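You operate a simulated robot arm through the tools that you are given. There is no shell and no other tool.

You run a simulated robot arm. Do the job below in one go: nothing can be reset, and whatever is moved stays where it is left.

## Task
Put things in order on the island bench. At the end: the blue scale cartridge stands where the orange tip stood; the blue car fob from the island bench stands on top of the red block; the blue seal brush stands on top of the white filter two; the orange tip stands where the blue car fob stood; whatever was shut is shut again. Leave all else as you found it, and nothing knocked over.

The check looks at the end state, three seconds after you hand in, the way a careful person would. Anything else that was tipped, shoved, dropped, spilled or broken makes it a failure. A push-on lid holds only when it is set on centred and level and pressed home; a screw cap is set on level and turned clockwise until tight.

## Robot
A 7-joint arm with a two-finger gripper, fixed in place. Base frame: the origin is at the foot of the arm, x ahead of it, y to its left, z up; the work surface is at about z = 0. Lengths are in cm, angles in degrees, forces in N, time in s.
With the tool pointing down near the work surface it reaches from about 16 to 38 cm from the base axis. Its first joint turns from -72.0 to 72.0 degrees. Payload 0.6 kg.
The tool frame sits at the grasp point between the pads (the TCP): z along the fingers, y along the line on which they close. The tips reach 2.2 cm beyond it. Largest opening 9.2 cm; the body of the gripper starts 6.5 cm behind the TCP.
Orientation is told as [roll, pitch, yaw] about the base's x, y, z axes, in that order, counted from this pose: with the fingers straight down and closing along the base's y, the tool's x points along the base's -x, its y along +y and its z along -z.

## Interface
- The arm moves only by the tool jog_arm. Its argument "plan" is a list of rows, each an object (a shift or turn left out is 0, a gripper value left out holds the last) with "offset": the shift along the base's x, y, z in units of 40 mm (1.0 is 40 mm), a list of three; "turn": the turn, a rotation vector about the base's x, y, z in units of 5 degrees (1.0 is 5 degrees), a list of three; "hand": the closure, from 0 (fully open) to 1 (shut). In form: [{"offset": [x, y, z], "turn": [wx, wy, wz], "hand": hand}, ...]. A call has 1 to 20 rows; each row shifts and turns the commanded pose from where the row before left it. A call with a number of a shift or a turn outside -1 to 1 is refused whole. Rows are played at 5 a second. More than 5 cm and 8.6 degrees between two rows, or a gripper value outside its range, and nothing of the call is played. Where a pose cannot be reached the arm comes as near as it can. A force on the tool above 40 N (or 10 N above the force at the start of the call, whichever is more), or a blocked arm, ends the call early, and 0.2 s more pass. The fingers move at their own pace and stop on an object; they squeeze with about 23 N. The grip force told is the motor's: it shows also when the fingers shut on nothing. Time passes only in rows, and 0.2 s behind the last, so rows that do not move let the fingers close. It gives the time, the measured TCP pose, the force on the tool (base axes), the opening and the grip force at its end, in the units of the frame above (readings bear some noise), with the torque about the TCP (base axes, N m) and any sound that the robot's microphone picked up.
- Cameras (640 x 400 px; columns grow to the right, rows downward): "scene" is fixed at [5.55, -28.09, 38.99]; the picture's right is [0.73, -0.69, 0.00], its down [-0.48, -0.51, -0.72] and it looks along [0.49, 0.52, -0.70] (base axes); focal length 214 px, centre (320, 200). "wrist" rides on the gripper at [7.1, 1.9, -10.2] in the tool frame; the picture's right is [-0.26, 0.97, 0.00], its down [-0.75, -0.20, -0.62] and it looks along [-0.60, -0.16, 0.78] (tool axes); focal length 280 px, centre (320, 200).
- snapshot(camera): a new picture of that camera. No time passes.
- locate(camera, pixels): for up to 12 pixels [column, row] of the newest picture of that camera ("zoom" is the newest enlarged one), the place [x, y, z] in the base frame of the surface seen there, good to about 0.2 cm. No time passes.
- enlarge(camera, box): a new picture of the part [left, top, right, bottom] of that camera's present view, enlarged. No time passes.
- hand_in(): hands the job in; it is judged then, once.

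Leave the gripper open and the arm clear of the work at the hand-in unless told otherwise.

The tools are called after ">>>" by a JSON object that holds its "method" and its "body". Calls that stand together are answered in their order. jog_arm: Moves the arm, as the interface text tells. Its arguments: {"type":"object","properties":{"plan":{"type":"array","items":{"type":"object","properties":{"offset":{"type":"array","items":{"type":"number"}},"turn":{"type":"array","items":{"type":"number"}},"hand":{"type":"number"}}}}},"required":["plan"]} The other tools are called the same way: snapshot (camera) takes a picture; locate (camera, pixels) gives the place of the surface under pixels of a picture; enlarge (camera, box) takes an enlarged picture of a part of a camera's view; hand_in () hands the job in.

At the start:

```text
time: 0.0
tool_pos: [19.29, 15.75, 29.3]
tcp_rot: [0.3, -0.1, 0.0]
force: [-0.1, 0.3, 0.8]
ft_torque: [0.02, -0.01, 0.0]
finger_gap: 9.19
grasp_force: 0.0
```

scene: 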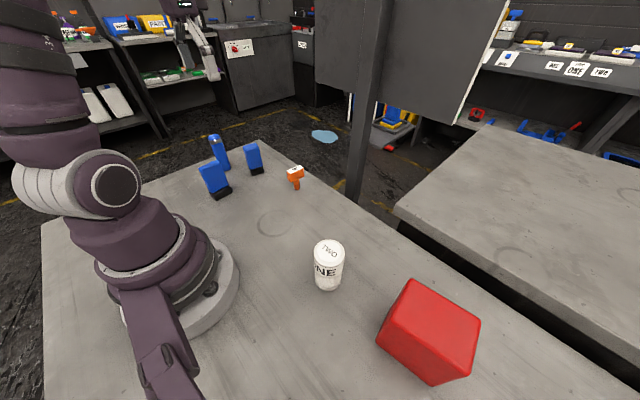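
wrist: 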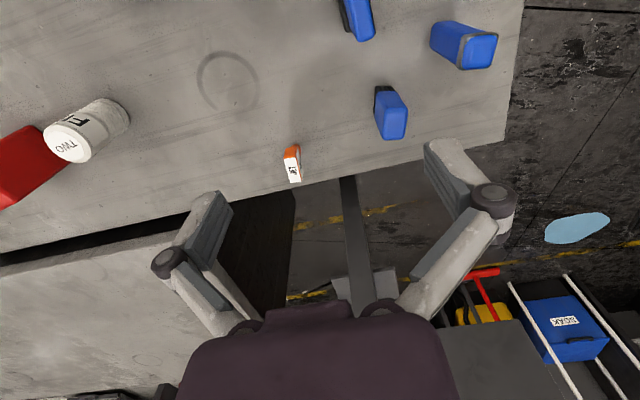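

I see three blue items near (215,180), (220,150) and (253,158), an orange item at (295,177), a white cylinder at (328,265) and a red block at (430,330). First I'll enlarge these areas to tell the items apart.

>>> {"method": "enlarge", "body": {"camera": "scene", "box": [180, 120, 320, 208]}}

>>> {"method": "enlarge", "body": {"camera": "scene", "box": [270, 210, 510, 400]}}

>>> {"method": "enlarge", "body": {"camera": "wrist", "box": [260, 0, 520, 190]}}

```text
4.55 times, centred on (250, 164) of scene
```

zoom: 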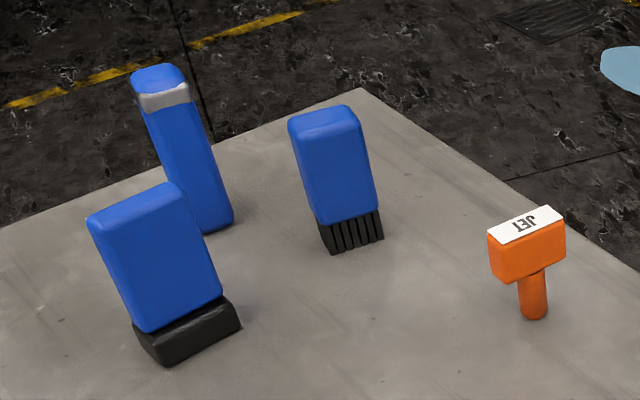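

```text
2.11 times, centred on (390, 305) of scene
```

zoom: 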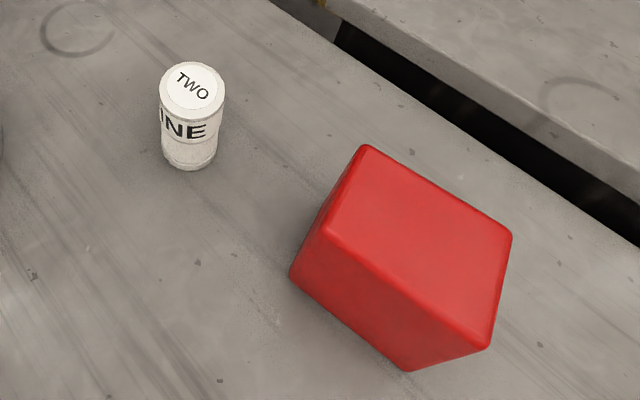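

```text
2.11 times, centred on (390, 95) of wrist
```

zoom: 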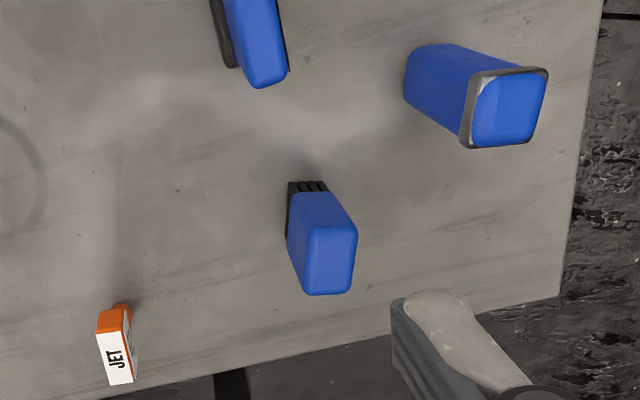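

The three blue items look alike, so I'll zoom in on each one, on the white cylinder, and on the shelves in the background, which may carry labels.

>>> {"method": "enlarge", "body": {"camera": "scene", "box": [300, 230, 364, 300]}}

>>> {"method": "enlarge", "body": {"camera": "scene", "box": [470, 0, 640, 110]}}

>>> {"method": "enlarge", "body": {"camera": "scene", "box": [50, 0, 230, 120]}}

>>> {"method": "enlarge", "body": {"camera": "scene", "box": [340, 80, 500, 180]}}

>>> {"method": "enlarge", "body": {"camera": "scene", "box": [440, 40, 640, 170]}}

>>> {"method": "enlarge", "body": {"camera": "scene", "box": [190, 125, 270, 205]}}

>>> {"method": "enlarge", "body": {"camera": "wrist", "box": [0, 80, 160, 220]}}

```text
5.71 times, centred on (332, 265) of scene
```

zoom: 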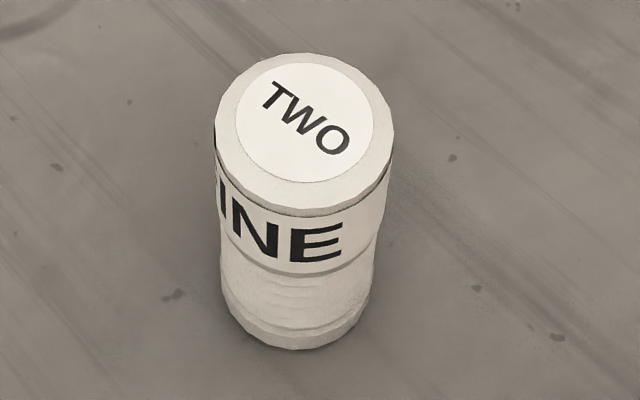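

```text
3.64 times, centred on (555, 55) of scene
```

zoom: 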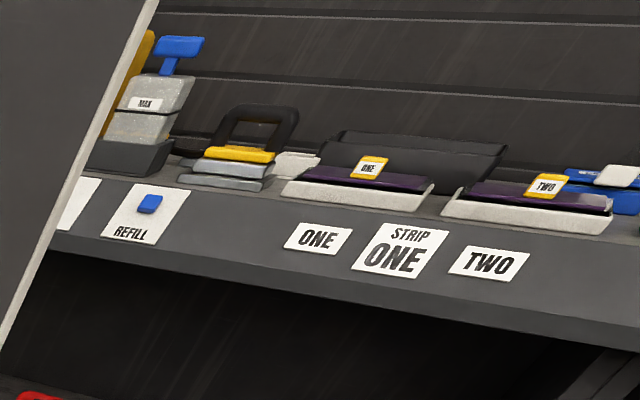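

```text
3.33 times, centred on (140, 60) of scene
```

zoom: 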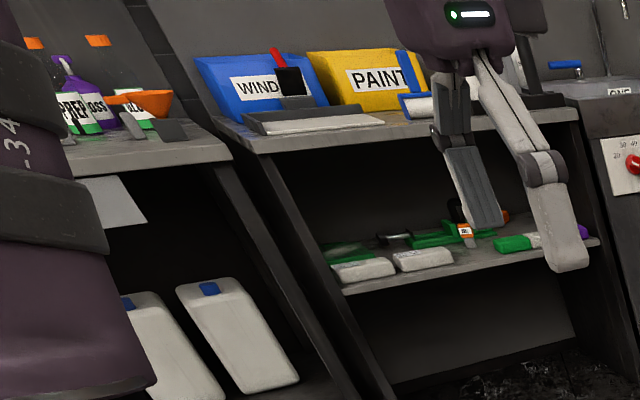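

```text
4.00 times, centred on (420, 130) of scene
```

zoom: 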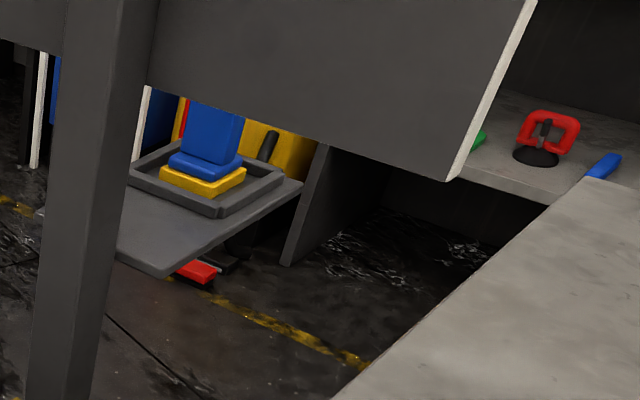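

```text
3.08 times, centred on (540, 105) of scene
```

zoom: 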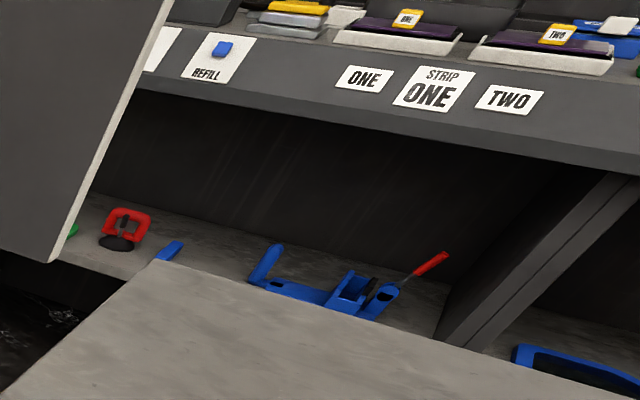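

```text
5.00 times, centred on (230, 165) of scene
```

zoom: 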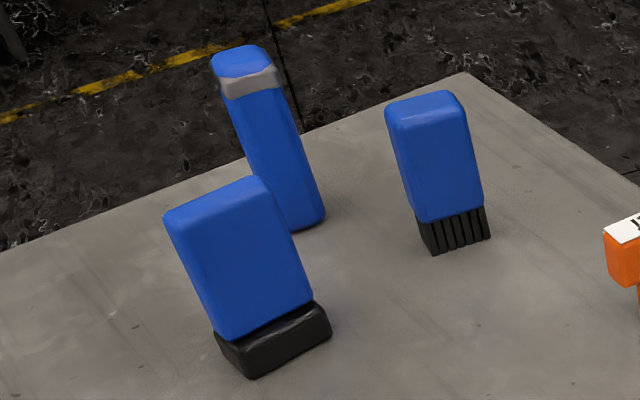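

```text
2.86 times, centred on (80, 150) of wrist
```

zoom: 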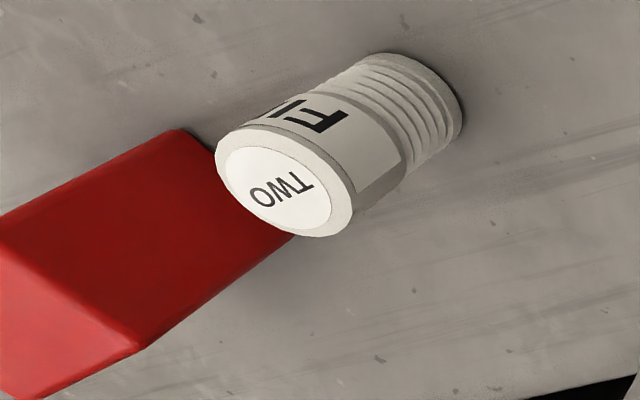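

The white cylinder is a single filter, with "FINE" on the side and "TWO" on top. I'll measure the items on the scene picture, including the table points around them.

>>> {"method": "snapshot", "body": {"camera": "scene"}}

>>> {"method": "locate", "body": {"camera": "scene", "pixels": [[214, 136], [222, 165], [212, 168], [217, 183], [224, 193], [252, 147], [258, 165], [258, 173], [295, 170], [296, 178], [297, 187], [329, 248]]}}

>>> {"method": "locate", "body": {"camera": "scene", "pixels": [[410, 282], [478, 320], [470, 374], [393, 318], [430, 310], [330, 285], [316, 260], [343, 262], [275, 222], [250, 200], [320, 220], [380, 348]]}}

```text
taken
```

scene: 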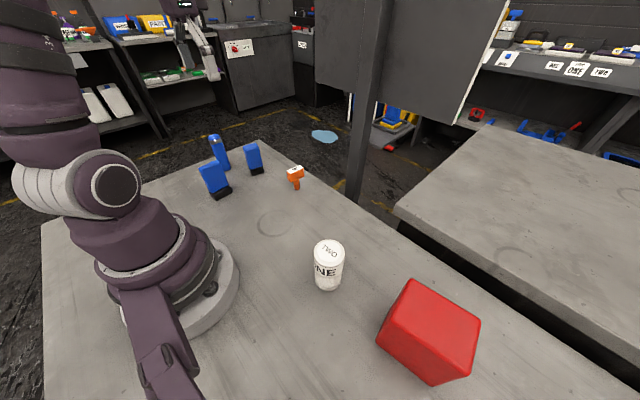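

```text
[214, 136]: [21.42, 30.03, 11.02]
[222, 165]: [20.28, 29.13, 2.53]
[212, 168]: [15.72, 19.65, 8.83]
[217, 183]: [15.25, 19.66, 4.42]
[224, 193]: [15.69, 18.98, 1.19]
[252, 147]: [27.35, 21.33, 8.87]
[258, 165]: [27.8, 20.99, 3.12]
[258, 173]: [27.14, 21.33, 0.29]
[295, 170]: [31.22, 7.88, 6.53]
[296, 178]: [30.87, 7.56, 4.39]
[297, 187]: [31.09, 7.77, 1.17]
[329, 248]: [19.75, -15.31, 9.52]
```

```text
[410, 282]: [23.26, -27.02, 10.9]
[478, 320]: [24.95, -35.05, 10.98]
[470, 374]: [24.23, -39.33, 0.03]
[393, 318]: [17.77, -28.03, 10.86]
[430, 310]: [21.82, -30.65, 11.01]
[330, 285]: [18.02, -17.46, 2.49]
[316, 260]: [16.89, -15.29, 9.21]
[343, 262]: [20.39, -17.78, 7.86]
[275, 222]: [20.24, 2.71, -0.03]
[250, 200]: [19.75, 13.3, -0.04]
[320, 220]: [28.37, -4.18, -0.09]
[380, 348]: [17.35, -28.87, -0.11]
```

The silver-banded one is at about (21, 29.5) and 11 tall. The black-based one is at about (15.5, 19.7) and 9 tall. The bristled brush is at (27.5, 21.2), the orange tip at (31, 7.7), the filter at (19.5, -16) and the red block at about (21.5, -31). To tell the fob from the cartridge, I'll move the wrist camera up and turn it, looking from the other side for lettering.

>>> {"method": "jog_arm", "body": {"plan": [{"turn": [0, 0, -1]}, {"turn": [0, 0, -1]}, {"turn": [0, 0, -1]}, {"turn": [0, 0, -1]}, {"turn": [0, 0, -1]}, {"turn": [0, 0, -1]}, {"turn": [0, 0, -1]}, {"turn": [0, 0, -1]}, {"turn": [0, 0, -1]}, {"turn": [0, 0, -1]}, {"turn": [0, 0, -1]}, {"turn": [0, 0, -1]}, {"turn": [0, 0, -1]}, {"turn": [0, 0, -1]}, {"turn": [0, 0, -1]}, {"turn": [0, 0, -1]}, {"turn": [0, 0, -1]}, {"turn": [0, 0, -1]}]}}

>>> {"method": "snapshot", "body": {"camera": "wrist"}}

```text
time: 3.8
tool_pos: [19.22, 15.73, 29.29]
tcp_rot: [0.2, 0.0, -90.1]
force: [-0.1, -0.2, 0.9]
ft_torque: [-0.01, 0.01, 0.02]
finger_gap: 9.21
grasp_force: 0.1
```

```text
taken
```

wrist: 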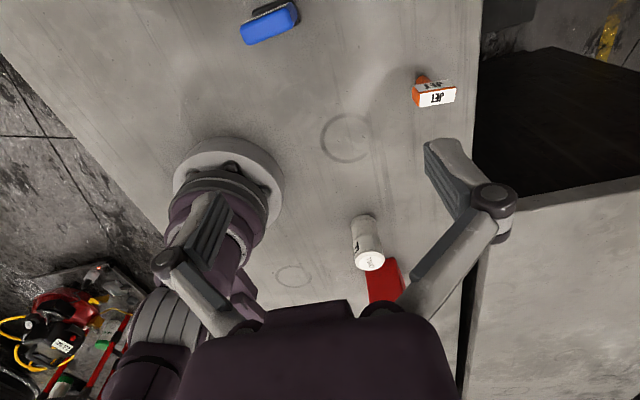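

Only the black-based blue item is in view, at (268,22). I'll move towards +y to bring the others into the picture.

>>> {"method": "jog_arm", "body": {"plan": [{"offset": [0, 0.6, 0]}, {"offset": [0, 0.6, 0]}, {"offset": [0, 0.6, 0]}, {"offset": [0, 0.6, 0]}]}}

>>> {"method": "snapshot", "body": {"camera": "wrist"}}

```text
time: 4.8
tool_pos: [19.53, 23.9, 29.22]
tcp_rot: [0.1, 0.0, -90.1]
force: [0.8, 0.2, -0.3]
ft_torque: [0.0, 0.01, -0.02]
finger_gap: 9.21
grasp_force: 0.1
out of reach, approached as far as the arm can: row 4
```

```text
taken
```

wrist: 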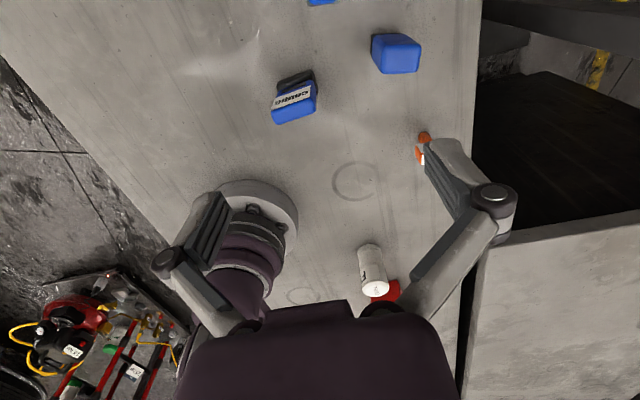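

Now there is a label on the back of the black-based item, at about (293,97). I'll enlarge it to read it.

>>> {"method": "enlarge", "body": {"camera": "wrist", "box": [255, 60, 335, 130]}}

>>> {"method": "enlarge", "body": {"camera": "wrist", "box": [350, 10, 450, 90]}}

```text
5.71 times, centred on (295, 95) of wrist
```

zoom: 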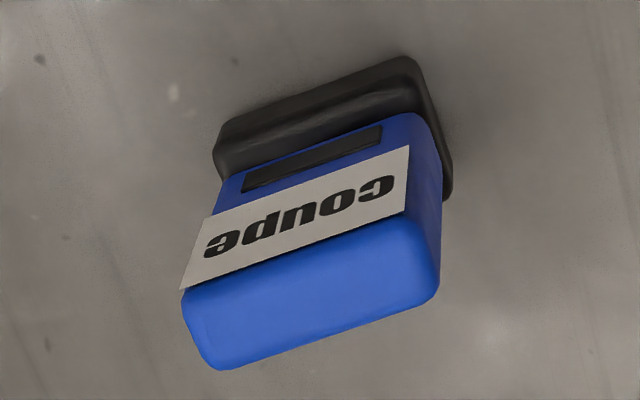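

```text
5.00 times, centred on (400, 50) of wrist
```

zoom: 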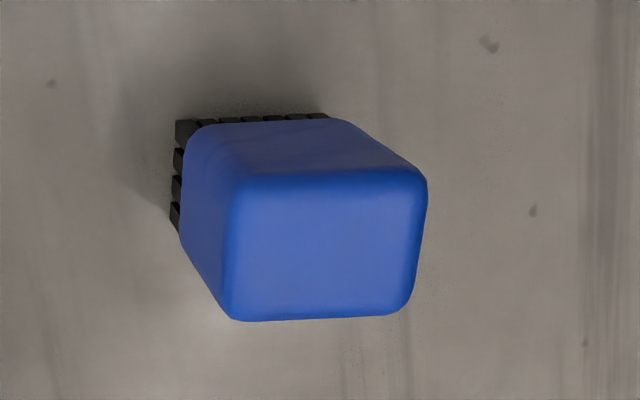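

The label reads "coupe", so the black-based item is the car fob. That leaves the silver-banded one as the scale cartridge. I'll turn further to see its other side and check.

>>> {"method": "jog_arm", "body": {"plan": [{"turn": [0, 0, -1]}, {"turn": [0, 0, -1]}, {"turn": [0, 0, -1]}, {"turn": [0, 0, -1]}, {"turn": [0, 0, -1]}, {"turn": [0, 0, -1]}, {"turn": [0, 0, -1]}, {"turn": [0, 0, -1]}, {"turn": [0, 0, -1]}, {"turn": [0, 0, -1]}, {"turn": [0, 0, -1]}, {"turn": [0, 0, -1]}]}}

>>> {"method": "snapshot", "body": {"camera": "wrist"}}

```text
time: 7.4
tool_pos: [19.25, 23.48, 28.95]
tcp_rot: [0.1, 0.1, -150.2]
force: [0.2, -0.2, -0.3]
ft_torque: [0.01, 0.02, -0.02]
finger_gap: 9.19
grasp_force: 0.1
out of reach, approached as far as the arm can: row 12
```

```text
taken
```

wrist: 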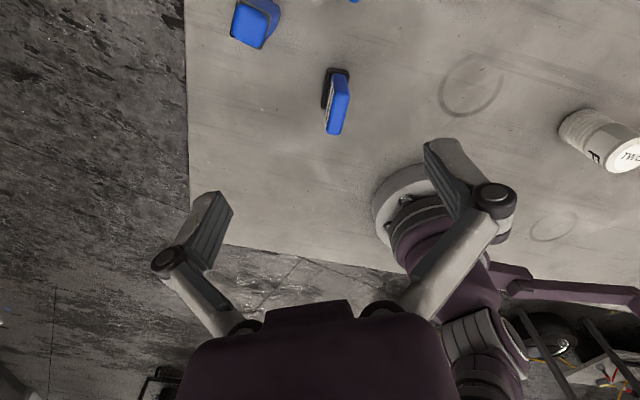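

The cartridge shows at (255,22). I'll enlarge it.

>>> {"method": "enlarge", "body": {"camera": "wrist", "box": [200, 0, 300, 70]}}

>>> {"method": "enlarge", "body": {"camera": "wrist", "box": [300, 50, 380, 150]}}

```text
5.71 times, centred on (250, 35) of wrist
```

zoom: 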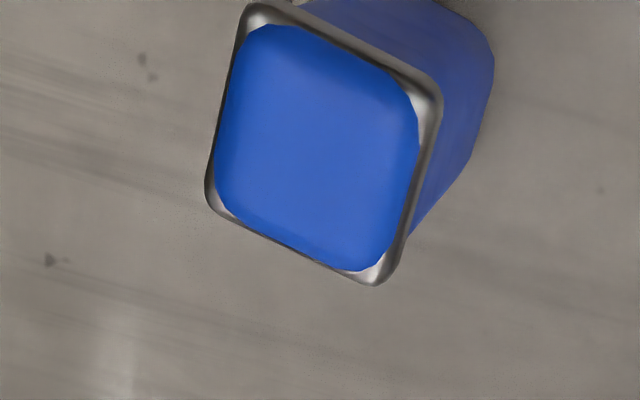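

```text
4.00 times, centred on (340, 100) of wrist
```

zoom: 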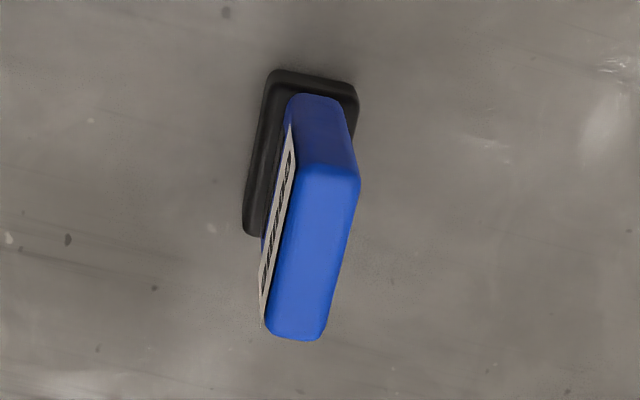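

The other side of the cartridge is plain blue with a silver collar, so the identification holds. I'll turn the wrist back and move to where the camera looks along +y over all three blue items, for exact measurements.

>>> {"method": "jog_arm", "body": {"plan": [{"offset": [0, -0.3, -0.2], "turn": [0, 0, 1]}, {"offset": [0, -0.3, -0.2], "turn": [0, 0, 1]}, {"offset": [0, -0.3, -0.2], "turn": [0, 0, 1]}, {"offset": [0, -0.3, -0.2], "turn": [0, 0, 1]}, {"offset": [0, -0.3, -0.2], "turn": [0, 0, 1]}, {"offset": [0, -0.3, 0], "turn": [0, 0, 1]}, {"offset": [0, -0.3, 0], "turn": [0, 0, 1]}, {"offset": [0, -0.3, 0], "turn": [0, 0, 1]}, {"turn": [0, 0, 1]}, {"turn": [0, 0, 1]}, {"turn": [0, 0, 1]}, {"turn": [0, 0, 1]}, {"turn": [0, 0, 1]}, {"turn": [0, 0, 1]}, {"turn": [0, 0, 1]}, {"turn": [0, 0, 1]}, {"turn": [0, 0, 1]}, {"turn": [0, 0, 1]}, {"turn": [0, 0, 1]}, {"turn": [0, 0, 1]}]}}

>>> {"method": "jog_arm", "body": {"plan": [{"turn": [0, 0, 1]}, {"turn": [0, 0, 1]}, {"turn": [0, 0, 1]}, {"turn": [0, 0, 1]}, {"turn": [0, 0, 1]}, {"turn": [0, 0, 1]}, {"turn": [0, 0, 1]}, {"turn": [0, 0, 1]}, {"turn": [0, 0, 1]}, {"turn": [0, 0, 1]}]}}

>>> {"method": "jog_arm", "body": {"plan": [{"turn": [0, 0, 1]}, {"turn": [0, 0, 1]}, {"turn": [0, 0, 1]}, {"turn": [0, 0, 1]}, {"turn": [0, 0, 1]}, {"turn": [0, 0, 1]}, {"turn": [0, 0, 1]}, {"turn": [0, 0, 1]}, {"turn": [0, 0, 1]}, {"turn": [0, 0, 1]}, {"turn": [0, 0, 1]}, {"turn": [0, 0, 1]}, {"turn": [0, 0, 1]}, {"turn": [0, 0, 1]}, {"turn": [0, 0, 1]}, {"turn": [0, 0, 1]}, {"turn": [0, 0, 1]}, {"turn": [0, 0, 1]}]}}

>>> {"method": "snapshot", "body": {"camera": "wrist"}}

```text
time: 11.6
tool_pos: [19.32, 14.01, 25.1]
tcp_rot: [0.2, 0.1, -49.9]
force: [-0.9, 0.2, 0.3]
ft_torque: [-0.01, 0.0, -0.02]
finger_gap: 9.24
grasp_force: 0.0
```

```text
time: 13.8
tool_pos: [19.33, 14.02, 25.0]
tcp_rot: [0.2, 0.1, 0.2]
force: [-0.3, 0.5, -0.9]
ft_torque: [-0.01, -0.02, 0.0]
finger_gap: 9.22
grasp_force: 0.0
```

```text
time: 17.6
tool_pos: [19.21, 13.96, 24.96]
tcp_rot: [0.3, 0.0, 90.1]
force: [0.9, 0.1, 0.2]
ft_torque: [0.01, 0.0, 0.02]
finger_gap: 9.21
grasp_force: 0.0
```

```text
taken
```

wrist: 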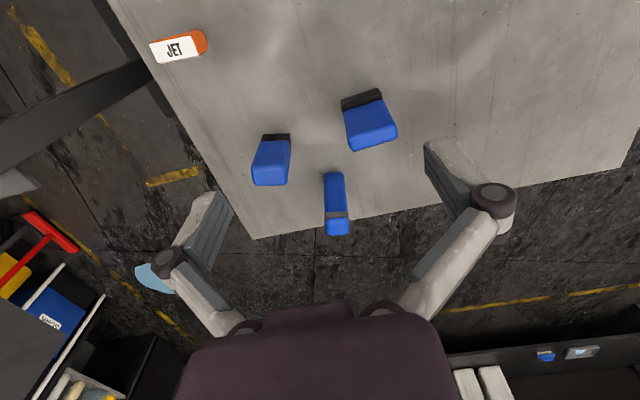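

All three blue items and the orange tip are in view. I'll enlarge the region and locate the top corners of each.

>>> {"method": "enlarge", "body": {"camera": "wrist", "box": [235, 80, 415, 192]}}

```text
3.56 times, centred on (325, 136) of wrist
```

zoom: 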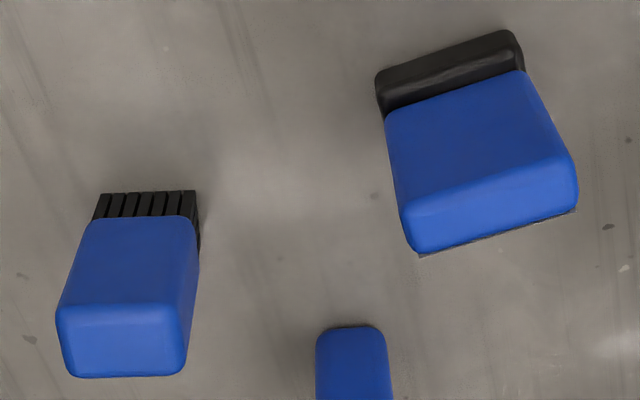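

I'll locate the fob's top corners (405,215), (562,160), (418,248) and (573,205), its bottom edge, and the same points on the brush in the zoomed picture.

>>> {"method": "locate", "body": {"camera": "zoom", "pixels": [[408, 222], [565, 168], [420, 245], [572, 202], [490, 208], [378, 85], [520, 40], [385, 118], [520, 76], [450, 160], [445, 70], [450, 95]]}}

>>> {"method": "locate", "body": {"camera": "zoom", "pixels": [[64, 316], [176, 314], [74, 370], [180, 368], [122, 342], [104, 197], [190, 193], [96, 222], [188, 222], [140, 260], [148, 205], [197, 240]]}}

>>> {"method": "enlarge", "body": {"camera": "wrist", "box": [290, 155, 390, 245]}}

```text
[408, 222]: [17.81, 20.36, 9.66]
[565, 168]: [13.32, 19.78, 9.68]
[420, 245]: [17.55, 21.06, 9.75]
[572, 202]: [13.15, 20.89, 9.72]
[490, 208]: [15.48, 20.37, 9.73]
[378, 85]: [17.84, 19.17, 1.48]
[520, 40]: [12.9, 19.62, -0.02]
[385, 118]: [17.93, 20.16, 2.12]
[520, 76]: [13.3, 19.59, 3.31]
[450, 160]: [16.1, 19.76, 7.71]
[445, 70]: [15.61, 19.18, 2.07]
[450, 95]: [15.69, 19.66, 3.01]
```

```text
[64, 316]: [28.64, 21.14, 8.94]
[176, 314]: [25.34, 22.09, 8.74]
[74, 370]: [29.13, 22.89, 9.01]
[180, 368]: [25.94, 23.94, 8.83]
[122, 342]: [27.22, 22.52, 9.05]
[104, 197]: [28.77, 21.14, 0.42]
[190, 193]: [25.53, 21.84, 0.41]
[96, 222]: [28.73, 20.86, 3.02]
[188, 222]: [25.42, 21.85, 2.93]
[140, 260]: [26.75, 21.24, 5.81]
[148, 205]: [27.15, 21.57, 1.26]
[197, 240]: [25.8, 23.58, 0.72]
```

```text
4.44 times, centred on (340, 200) of wrist
```

zoom: 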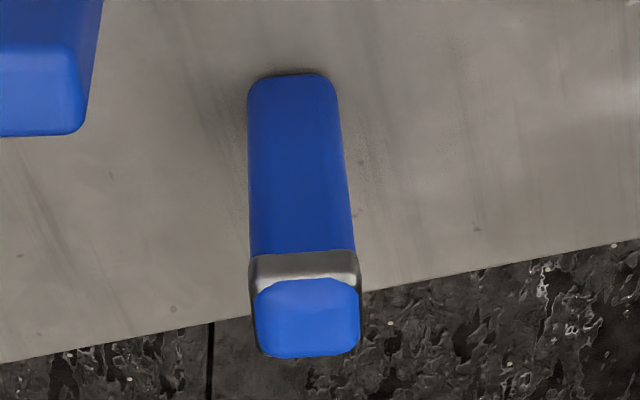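

Fob: top at z≈9.7, front edge yawed about +7°, centre near (15.5, 20.6). Brush: top at z≈9.0, yawed about -16°, centre near (27.3, 22.3). Next I'll locate the cartridge corners in this zoom and look at the orange tip.

>>> {"method": "locate", "body": {"camera": "zoom", "pixels": [[262, 290], [352, 290], [266, 350], [350, 350], [308, 315], [262, 80], [325, 78], [252, 130], [340, 130], [300, 160], [300, 265], [308, 352]]}}

>>> {"method": "enlarge", "body": {"camera": "wrist", "box": [130, 10, 230, 80]}}

```text
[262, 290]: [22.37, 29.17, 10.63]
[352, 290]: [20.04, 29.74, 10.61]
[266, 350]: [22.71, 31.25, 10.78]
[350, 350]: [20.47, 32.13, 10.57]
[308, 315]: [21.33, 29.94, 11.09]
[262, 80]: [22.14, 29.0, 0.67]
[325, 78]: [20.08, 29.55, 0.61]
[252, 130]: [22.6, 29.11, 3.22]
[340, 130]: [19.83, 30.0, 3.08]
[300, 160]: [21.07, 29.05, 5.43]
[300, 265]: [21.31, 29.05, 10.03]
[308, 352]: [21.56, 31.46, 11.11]
```

```text
5.71 times, centred on (180, 45) of wrist
```

zoom: 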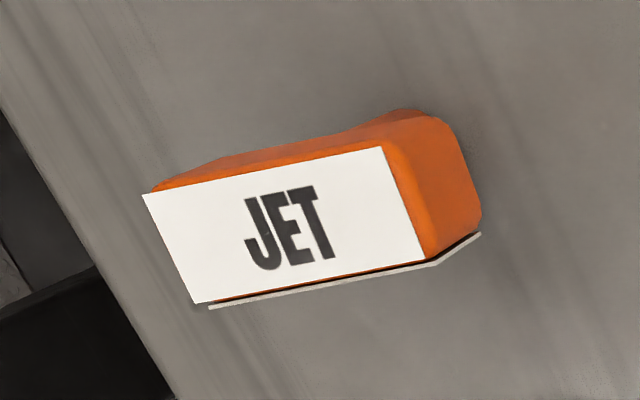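

Cartridge: top at z≈11, square of about 2.7, yaw about -14°, centre near (21.4, 30.5). Now I'll locate the orange tip's corners in the present zoom.

>>> {"method": "locate", "body": {"camera": "zoom", "pixels": [[155, 200], [380, 155], [415, 255], [200, 295], [285, 230], [470, 220], [440, 130], [430, 190], [300, 160], [200, 172]]}}

>>> {"method": "enlarge", "body": {"camera": "scene", "box": [280, 158, 312, 194]}}

```text
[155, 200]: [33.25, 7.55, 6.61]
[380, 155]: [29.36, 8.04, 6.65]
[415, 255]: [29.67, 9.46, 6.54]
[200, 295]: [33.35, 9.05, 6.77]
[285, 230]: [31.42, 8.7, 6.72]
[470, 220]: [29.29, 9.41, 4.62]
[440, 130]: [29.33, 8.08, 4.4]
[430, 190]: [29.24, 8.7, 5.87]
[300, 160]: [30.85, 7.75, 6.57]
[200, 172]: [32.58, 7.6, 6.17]
```

```text
11.11 times, centred on (296, 176) of scene
```

zoom: 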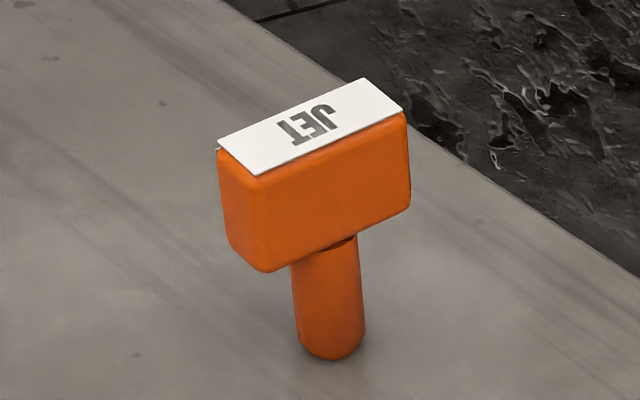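

The orange head spans x 29.3–33.3 and y about 7.6–9.3, with its top at 6.7. I'll locate the stem and its foot.

>>> {"method": "locate", "body": {"camera": "zoom", "pixels": [[300, 300], [330, 300], [358, 300], [330, 340], [332, 356], [310, 345], [355, 345], [332, 364], [240, 200], [390, 180]]}}

```text
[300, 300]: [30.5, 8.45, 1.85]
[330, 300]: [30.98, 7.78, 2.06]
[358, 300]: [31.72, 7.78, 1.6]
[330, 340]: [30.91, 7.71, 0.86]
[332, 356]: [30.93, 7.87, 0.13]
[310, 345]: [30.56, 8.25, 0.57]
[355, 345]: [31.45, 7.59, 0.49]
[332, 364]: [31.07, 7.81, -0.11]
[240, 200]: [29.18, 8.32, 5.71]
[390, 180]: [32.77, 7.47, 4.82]
```

The stem is centred near (31.35, 8.4) with a radius of about 0.7. Next I'll measure the filter top and the red block top in the scene view.

>>> {"method": "locate", "body": {"camera": "scene", "pixels": [[315, 251], [343, 254], [329, 240], [329, 265], [329, 253], [411, 284], [395, 317], [475, 322], [466, 370], [435, 325], [330, 290]]}}

>>> {"method": "enlarge", "body": {"camera": "scene", "box": [370, 270, 490, 390]}}

```text
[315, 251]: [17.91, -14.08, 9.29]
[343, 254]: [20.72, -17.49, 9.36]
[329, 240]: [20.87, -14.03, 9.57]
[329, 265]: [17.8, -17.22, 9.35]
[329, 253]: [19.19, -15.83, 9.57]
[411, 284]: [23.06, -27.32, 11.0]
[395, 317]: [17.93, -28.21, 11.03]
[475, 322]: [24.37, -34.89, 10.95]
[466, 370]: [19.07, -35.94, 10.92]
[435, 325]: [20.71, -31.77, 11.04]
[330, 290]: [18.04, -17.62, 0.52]
```

```text
3.33 times, centred on (430, 330) of scene
```

zoom: 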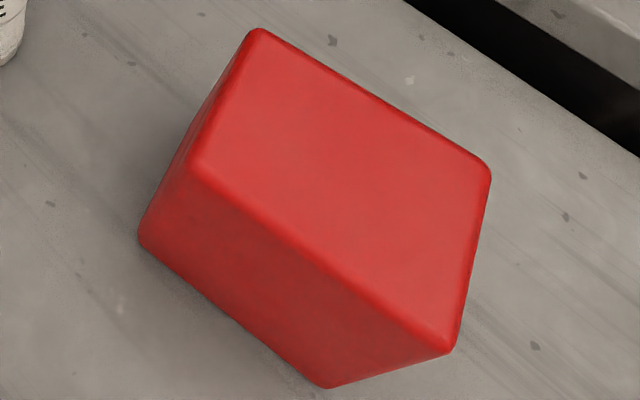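

The filter top is centred at about (19.3, -15.7) with z=9.5 and a diameter of about 4.7. The red block top is centred near (21.2, -31.6) at z=11. Before I pick anything up, I'll test that the empty gripper can reach over the red block, staying high over everything.

>>> {"method": "jog_arm", "body": {"plan": [{"offset": [0, -0.5, 0], "turn": [0, 0, -0.83]}, {"offset": [0, -0.5, 0], "turn": [0, 0, -0.83]}, {"offset": [0, -0.5, 0], "turn": [0, 0, -0.83]}, {"offset": [0, -0.5, 0], "turn": [0, 0, -0.83]}, {"offset": [0, -0.5, 0], "turn": [0, 0, -0.83]}, {"offset": [0, -0.5, 0], "turn": [0, 0, -0.83]}, {"offset": [0, -0.5, 0], "turn": [0, 0, -0.83]}, {"offset": [0, -0.5, 0], "turn": [0, 0, -0.83]}, {"offset": [0, -0.5, 0], "turn": [0, 0, -0.83]}, {"offset": [0, -0.5, 0], "turn": [0, 0, -0.83]}, {"offset": [0, -0.5, 0], "turn": [0, 0, -0.83]}, {"offset": [0, -0.5, 0], "turn": [0, 0, -0.83]}, {"offset": [0, -0.5, 0], "turn": [0, 0, -0.83]}, {"offset": [0, -0.5, 0], "turn": [0, 0, -0.83]}, {"offset": [0, -0.5, 0], "turn": [0, 0, -0.83]}, {"offset": [0, -0.5, 0], "turn": [0, 0, -0.83]}, {"offset": [0, -0.5, 0], "turn": [0, 0, -0.83]}, {"offset": [0, -0.5, 0], "turn": [0, 0, -0.83]}, {"offset": [0, -0.5, 0], "turn": [0, 0, -0.83]}, {"offset": [0, -0.5, 0], "turn": [0, 0, -0.83]}]}}

>>> {"method": "snapshot", "body": {"camera": "wrist"}}

```text
time: 21.8
tool_pos: [19.24, -26.01, 25.0]
tcp_rot: [0.2, 0.0, 7.0]
force: [0.8, -0.2, -0.2]
ft_torque: [0.01, 0.07, -0.02]
finger_gap: 9.23
grasp_force: 0.2
```

```text
taken
```

wrist: 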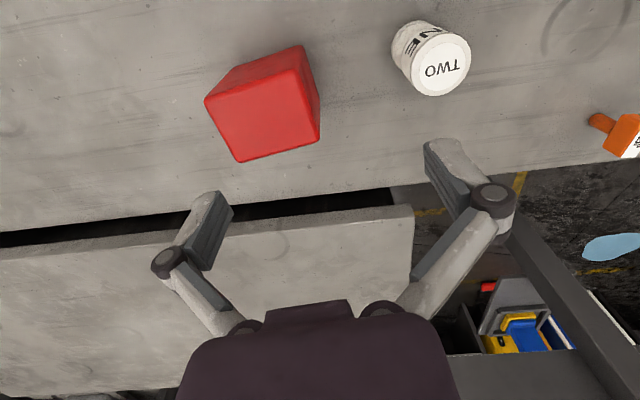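

The pose is reached. I'll measure the block top and filter top in this wrist view too.

>>> {"method": "locate", "body": {"camera": "wrist", "pixels": [[209, 97], [300, 51], [317, 131], [241, 157], [265, 110], [412, 65], [466, 66], [440, 38], [438, 92], [438, 65]]}}

>>> {"method": "jog_arm", "body": {"plan": [{"offset": [0.1, -0.3, -0.5]}, {"offset": [0.1, -0.3, -0.5]}, {"offset": [0.1, -0.3, -0.5]}, {"offset": [0.1, -0.3, -0.5]}]}}

```text
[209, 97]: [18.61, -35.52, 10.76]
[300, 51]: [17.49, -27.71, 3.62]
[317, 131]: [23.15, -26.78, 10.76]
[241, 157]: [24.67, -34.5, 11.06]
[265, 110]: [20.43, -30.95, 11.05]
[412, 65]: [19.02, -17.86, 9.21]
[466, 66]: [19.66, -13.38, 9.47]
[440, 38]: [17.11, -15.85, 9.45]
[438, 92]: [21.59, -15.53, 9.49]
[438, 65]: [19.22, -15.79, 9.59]
```

```text
time: 22.8
tool_pos: [20.69, -30.42, 16.99]
tcp_rot: [0.1, 0.0, 7.0]
force: [0.3, 0.1, 0.5]
ft_torque: [0.01, 0.01, -0.03]
finger_gap: 9.22
grasp_force: 0.1
out of reach, approached as far as the arm can: row 4
```

The block top agrees with the earlier readings. The limit there at z=17 is r≈36.8, so I'll place the fob at about (20.9, -30.0), well inside the top face. Now I go back high over to the fob at (15.5, 20.6).

>>> {"method": "jog_arm", "body": {"plan": [{"offset": [-0.1, 0.3, 0.5]}, {"offset": [-0.1, 0.3, 0.5]}, {"offset": [-0.1, 0.3, 0.5]}, {"offset": [-0.1, 0.3, 0.5]}, {"offset": [0, 0.7, 0]}, {"offset": [0, 0.7, 0]}, {"offset": [0, 0.7, 0]}, {"offset": [0, 0.7, 0]}, {"offset": [0, 0.7, 0]}, {"offset": [0, 0.7, 0]}, {"offset": [0, 0.7, 0]}, {"offset": [0, 0.7, 0]}, {"offset": [0, 0.7, 0]}, {"offset": [0, 0.7, 0]}, {"offset": [0, 0.7, 0]}, {"offset": [-0.25, 0.7, 0]}, {"offset": [-0.25, 0.7, 0]}, {"offset": [-0.2, 0.7, 0]}, {"offset": [-0.2, 0.7, 0]}, {"offset": [0, 0.7, 0]}]}}

>>> {"method": "snapshot", "body": {"camera": "wrist"}}

>>> {"method": "snapshot", "body": {"camera": "scene"}}

```text
time: 27.0
tool_pos: [15.65, 18.98, 25.12]
tcp_rot: [0.1, 0.0, 7.0]
force: [-0.8, -0.5, 0.0]
ft_torque: [0.0, 0.0, 0.01]
finger_gap: 9.2
grasp_force: 0.0
```

```text
taken
```

wrist: 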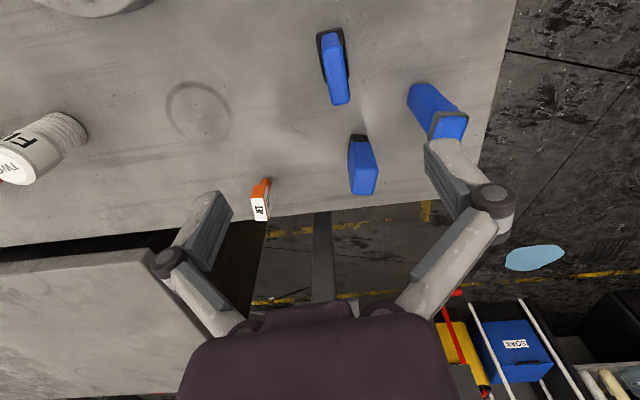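

```text
taken
```

scene: 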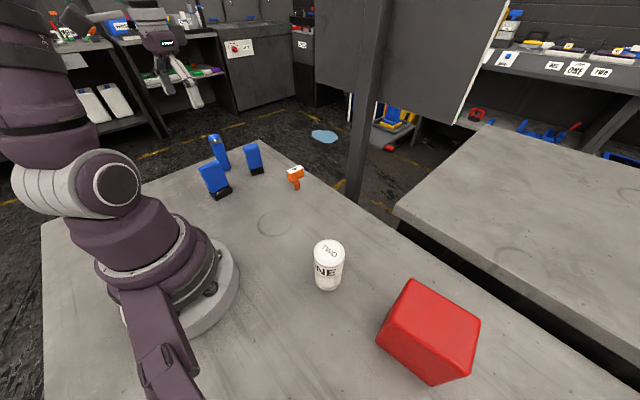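

I'm above the fob with yaw 7, and the fob is at (333,65). I'll enlarge it to measure its thickness and centre.

>>> {"method": "enlarge", "body": {"camera": "wrist", "box": [300, 20, 370, 115]}}

```text
4.21 times, centred on (335, 68) of wrist
```

zoom: 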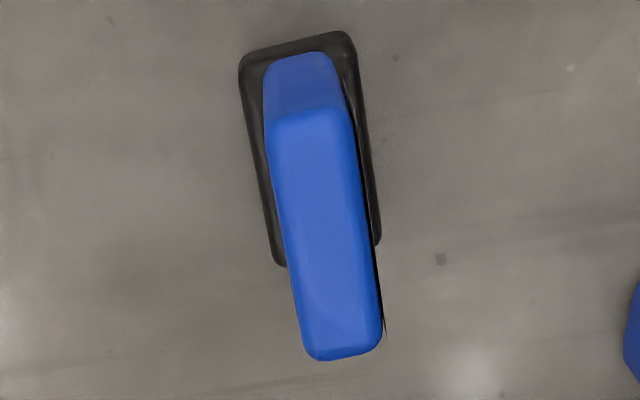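

>>> {"method": "locate", "body": {"camera": "zoom", "pixels": [[270, 130], [350, 120], [276, 200], [362, 200], [296, 310], [376, 310], [305, 345], [375, 345], [310, 85], [244, 65], [350, 42], [320, 200]]}}

```text
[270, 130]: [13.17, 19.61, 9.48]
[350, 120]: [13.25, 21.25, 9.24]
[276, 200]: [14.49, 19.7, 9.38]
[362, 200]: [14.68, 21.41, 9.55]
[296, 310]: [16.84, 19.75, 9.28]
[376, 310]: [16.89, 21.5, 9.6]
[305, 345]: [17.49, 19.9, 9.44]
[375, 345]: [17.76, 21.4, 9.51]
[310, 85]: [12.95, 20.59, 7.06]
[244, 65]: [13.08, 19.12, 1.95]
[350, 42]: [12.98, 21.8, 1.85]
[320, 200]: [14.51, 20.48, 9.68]
```

The fob body runs y≈19.65–21.4, centre (15.4, 20.6), yaw about 5°. I'll align over it and descend to z=5 with the gripper open.

>>> {"method": "jog_arm", "body": {"plan": [{"offset": [-0.0625, 0.405, 0], "turn": [0, 0, -0.35]}, {"offset": [0, 0, -0.6]}, {"offset": [0, 0, -0.6]}, {"offset": [0, 0, -0.6]}, {"offset": [0, 0, -0.6]}, {"offset": [0, 0, 0]}]}}

>>> {"method": "snapshot", "body": {"camera": "wrist"}}

```text
time: 28.4
tool_pos: [15.46, 20.57, 15.35]
tcp_rot: [0.2, 0.0, 5.4]
force: [0.2, -0.5, -0.6]
ft_torque: [-0.01, -0.02, 0.01]
finger_gap: 9.23
grasp_force: 0.1
```

```text
taken
```

wrist: 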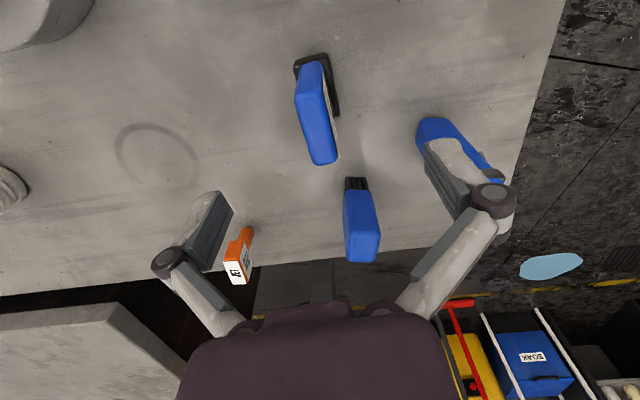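

The fob is centred between the open fingers. I'll descend the remaining 10.35 cm to z=5, then close.

>>> {"method": "jog_arm", "body": {"plan": [{"offset": [0, 0, -0.52]}, {"offset": [0, 0, -0.52]}, {"offset": [0, 0, -0.52]}, {"offset": [0, 0, -0.52]}, {"offset": [0, 0, -0.5]}, {"offset": [0, 0, 0]}]}}

>>> {"method": "snapshot", "body": {"camera": "wrist"}}

>>> {"method": "snapshot", "body": {"camera": "scene"}}

```text
time: 29.8
tool_pos: [15.2, 20.79, 4.98]
tcp_rot: [0.2, 0.0, 5.2]
force: [-1.1, 0.0, -1.0]
ft_torque: [-0.02, 0.02, -0.02]
finger_gap: 9.21
grasp_force: 0.0
```

```text
taken
```

wrist: 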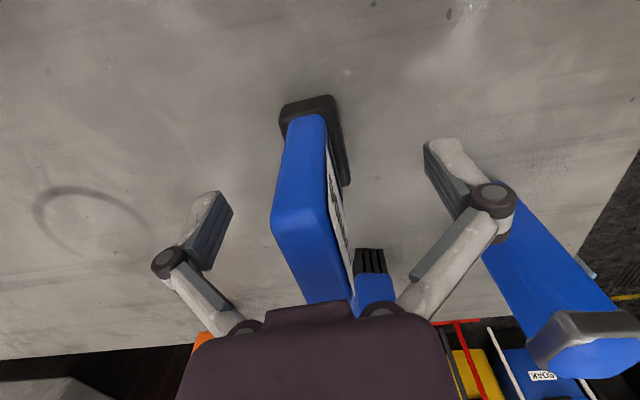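

```text
taken
```

scene: 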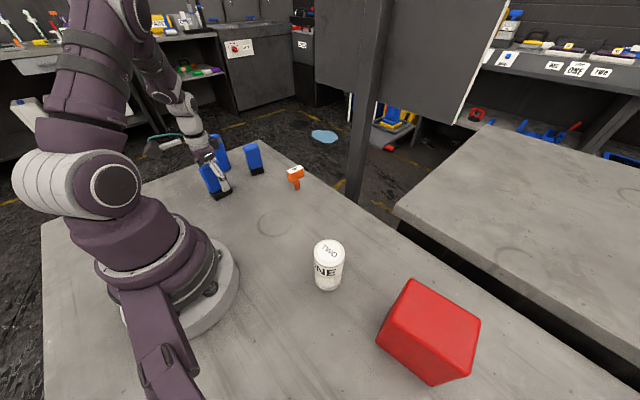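

The measured pose is (15.2, 20.79), slightly off the target. I'll enlarge the wrist view to check the fob's place between the fingers before closing.

>>> {"method": "enlarge", "body": {"camera": "wrist", "box": [220, 80, 440, 220]}}

>>> {"method": "locate", "body": {"camera": "wrist", "pixels": [[284, 150], [324, 140], [290, 130], [322, 125], [300, 190], [285, 115], [332, 105], [276, 205], [322, 200], [305, 225], [290, 235], [328, 270]]}}

```text
2.86 times, centred on (330, 150) of wrist
```

zoom: 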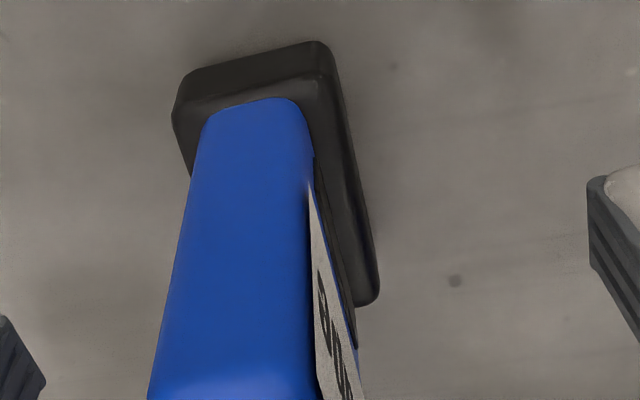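

```text
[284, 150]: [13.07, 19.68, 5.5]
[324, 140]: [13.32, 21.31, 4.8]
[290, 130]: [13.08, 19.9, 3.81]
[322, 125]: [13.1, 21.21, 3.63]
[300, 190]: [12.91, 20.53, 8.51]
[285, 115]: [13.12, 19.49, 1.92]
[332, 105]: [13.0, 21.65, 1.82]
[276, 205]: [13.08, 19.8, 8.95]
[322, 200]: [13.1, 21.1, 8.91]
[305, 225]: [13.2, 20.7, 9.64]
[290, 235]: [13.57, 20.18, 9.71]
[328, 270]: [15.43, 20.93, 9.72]
```

The fob body is at y 19.65–21.3 at x=13, centre about (15.45, 20.68), within about 0.1 of the fingers' middle. I'll make a small correction and close.

>>> {"method": "jog_arm", "body": {"plan": [{"offset": [0.05, -0.025, 0]}, {"hand": 1}, {"hand": 1}, {"hand": 1}, {"hand": 1}, {"hand": 1}, {"hand": 1}]}}

>>> {"method": "snapshot", "body": {"camera": "wrist"}}

```text
time: 31.4
tool_pos: [15.44, 20.63, 4.97]
tcp_rot: [0.1, 0.0, 5.4]
force: [-1.3, 0.0, 1.6]
ft_torque: [0.01, -0.02, -0.02]
finger_gap: 1.74
grasp_force: 23.0
```

```text
taken
```

wrist: 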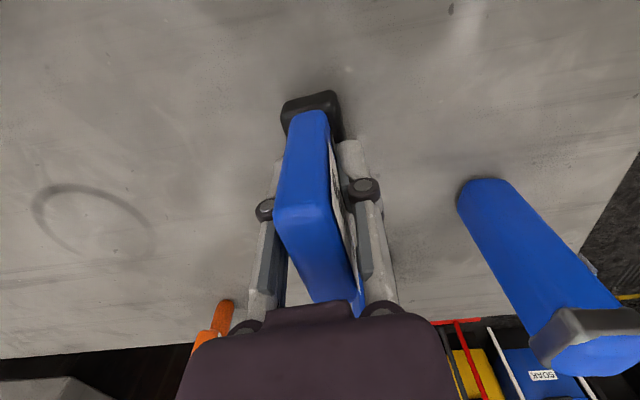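

The fob is gripped, with the gap at 1.74 and the force at 23 N. I'll lift it straight up about 18 cm.

>>> {"method": "jog_arm", "body": {"plan": [{"offset": [0, 0, 0.25]}, {"offset": [0, 0, 0.5]}, {"offset": [0, 0, 0.5]}, {"offset": [0, 0, 0.5]}, {"offset": [0, 0, 0.5]}, {"offset": [0, 0, 0.5]}, {"offset": [0, 0, 0.5]}, {"offset": [0, 0, 0.5]}, {"offset": [0, 0, 0.5]}, {"offset": [0, 0, 0.25]}, {}]}}

>>> {"method": "snapshot", "body": {"camera": "scene"}}

```text
time: 33.8
tool_pos: [15.5, 20.57, 22.97]
tcp_rot: [0.1, 0.0, 5.2]
force: [-0.4, 0.4, -1.3]
ft_torque: [0.0, 0.01, 0.03]
finger_gap: 1.72
grasp_force: 23.0
```

```text
taken
```

scene: 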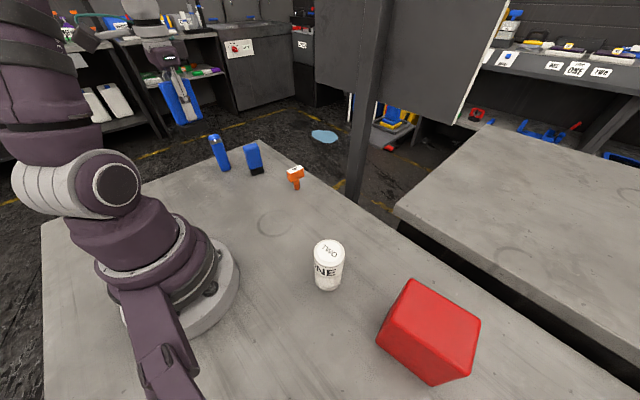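

The fob is lifted cleanly. Now I carry it at z≈23 over towards the red block, turning slightly to match the block's orientation of about 10°.

>>> {"method": "jog_arm", "body": {"plan": [{"offset": [0.1, -0.4, 0]}, {"offset": [0.2, -0.6, 0]}, {"offset": [0.2, -0.65, 0]}, {"offset": [0.2, -0.65, 0]}, {"offset": [0.2, -0.65, 0]}, {"offset": [0, -0.65, 0]}, {"offset": [0, -0.65, 0]}, {"offset": [0, -0.65, 0]}, {"offset": [0, -0.65, 0]}, {"offset": [0, -0.65, 0]}, {"offset": [0, -0.65, 0], "turn": [0, 0, 0.3]}, {"offset": [0, -0.65, 0], "turn": [0, 0, 0.3]}, {"offset": [0, -0.65, 0], "turn": [0, 0, 0.3]}, {"offset": [0, -0.65, 0]}, {"offset": [0, -0.65, 0]}, {"offset": [0, -0.65, 0]}, {"offset": [0, -0.65, 0]}, {"offset": [0, -0.6, 0]}, {"offset": [0, -0.3, 0]}, {}]}}

>>> {"method": "snapshot", "body": {"camera": "scene"}}

>>> {"method": "snapshot", "body": {"camera": "wrist"}}

```text
time: 38.0
tool_pos: [19.24, -26.09, 23.09]
tcp_rot: [0.2, 0.0, 9.8]
force: [0.5, -0.1, -1.1]
ft_torque: [0.0, 0.01, -0.01]
finger_gap: 1.74
grasp_force: 22.5
```

```text
taken
```

scene: 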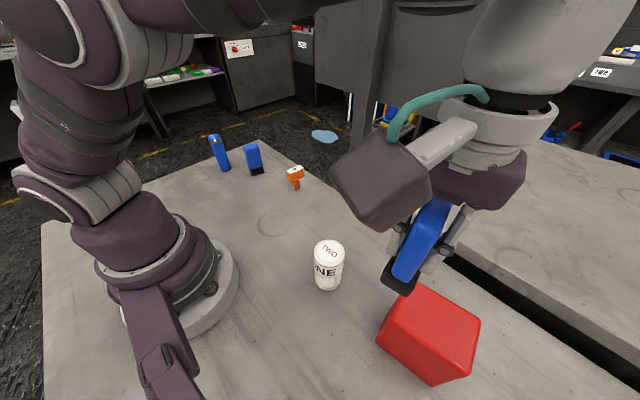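

```text
taken
```

wrist: 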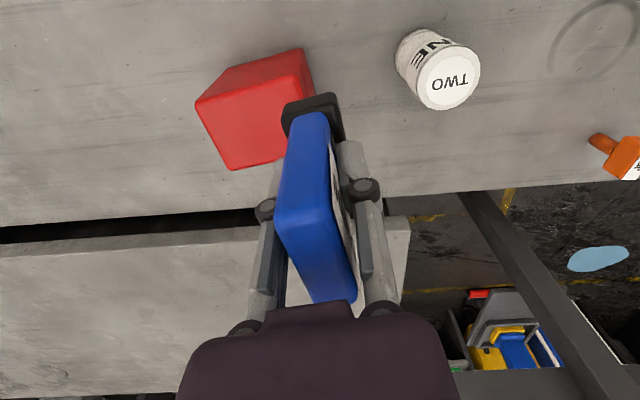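

The fob hangs upright just short of the block. I'll move over the placing point (20.9, -30.1) at z=18, where the fob's bottom is at about 13.

>>> {"method": "jog_arm", "body": {"plan": [{"offset": [0.104, -0.25, -0.2]}, {"offset": [0.104, -0.25, -0.3]}, {"offset": [0.104, -0.25, -0.4]}, {"offset": [0.103, -0.25, -0.37]}, {}]}}

>>> {"method": "snapshot", "body": {"camera": "scene"}}

>>> {"method": "snapshot", "body": {"camera": "wrist"}}

```text
time: 39.2
tool_pos: [20.79, -30.1, 17.94]
tcp_rot: [0.2, -0.1, 9.8]
force: [-0.6, 0.7, -2.1]
ft_torque: [0.0, 0.0, -0.01]
finger_gap: 1.73
grasp_force: 22.9
```

```text
taken
```

scene: 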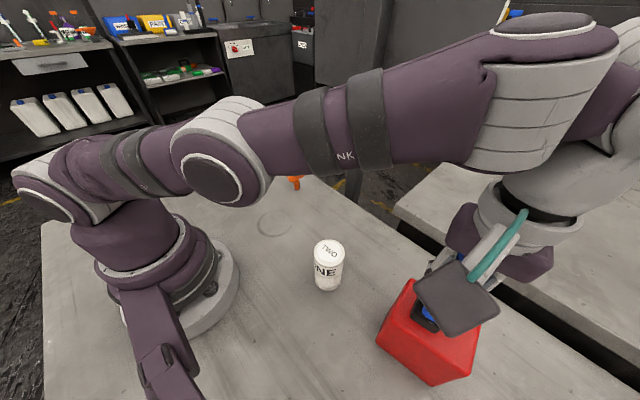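

```text
taken
```

wrist: 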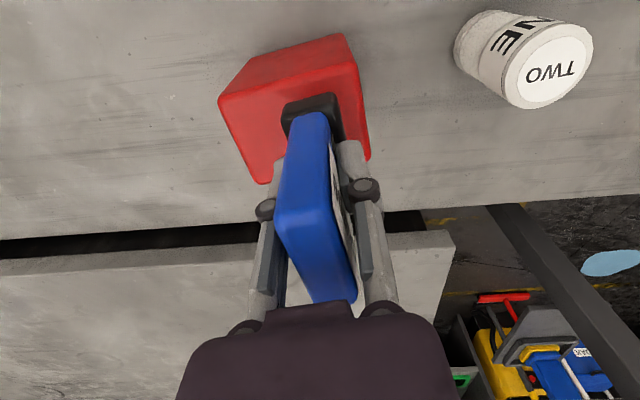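

The fob sits over the block's top face. I'll descend to z=16.3, just above contact.

>>> {"method": "jog_arm", "body": {"plan": [{"offset": [0, 0, -0.15]}, {"offset": [0, 0, -0.15]}, {"offset": [0, 0, -0.1]}, {}]}}

>>> {"method": "snapshot", "body": {"camera": "wrist"}}

```text
time: 40.2
tool_pos: [20.75, -30.04, 16.35]
tcp_rot: [0.1, 0.0, 9.8]
force: [-0.3, -0.1, -0.7]
ft_torque: [0.01, -0.02, -0.04]
finger_gap: 1.75
grasp_force: 22.7
```

```text
taken
```

wrist: 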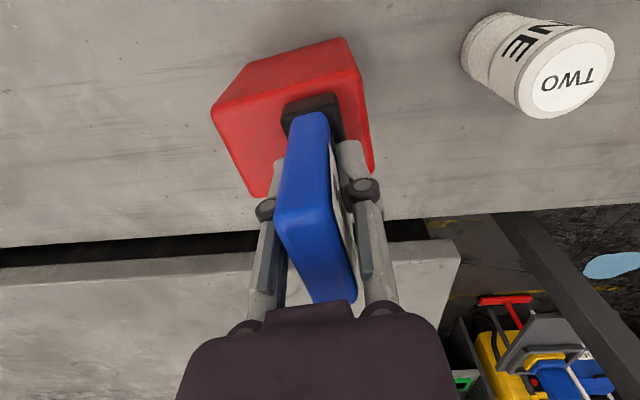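

Still no contact force. I'll go down in small steps of 0.1 cm and watch the vertical force.

>>> {"method": "jog_arm", "body": {"plan": [{"offset": [0, 0, -0.025]}, {"offset": [0, 0, -0.025]}, {"offset": [0, 0, -0.02]}, {}]}}

```text
time: 41.2
tool_pos: [20.77, -29.87, 16.07]
tcp_rot: [0.1, -0.1, 9.8]
force: [0.2, -0.7, 0.5]
ft_torque: [0.0, -0.07, 0.0]
finger_gap: 1.73
grasp_force: 22.8
```

>>> {"method": "jog_arm", "body": {"plan": [{"offset": [0, 0, -0.02]}, {"offset": [0, 0, -0.02]}, {}]}}

```text
time: 42.0
tool_pos: [20.93, -30.13, 15.89]
tcp_rot: [0.2, 0.0, 9.8]
force: [-1.7, 4.2, 17.8]
ft_torque: [0.11, -0.03, 0.04]
finger_gap: 1.73
grasp_force: 22.8
```

Contact: 17.8 N upwards at z≈15.9. I'll ease off by 0.05 cm and open the fingers partway.

>>> {"method": "jog_arm", "body": {"plan": [{"offset": [0, 0, 0.015]}, {}, {"hand": 0.7}, {"hand": 0.5}, {"hand": 0.5}, {}]}}

>>> {"method": "snapshot", "body": {"camera": "wrist"}}

```text
time: 43.4
tool_pos: [20.88, -29.89, 15.95]
tcp_rot: [0.2, 0.0, 9.7]
force: [-0.1, -0.3, 0.1]
ft_torque: [0.0, -0.02, -0.02]
finger_gap: 4.61
grasp_force: 0.1
```

```text
taken
```

wrist: 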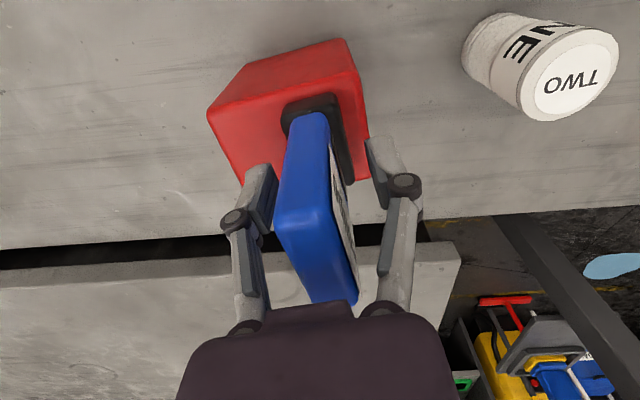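

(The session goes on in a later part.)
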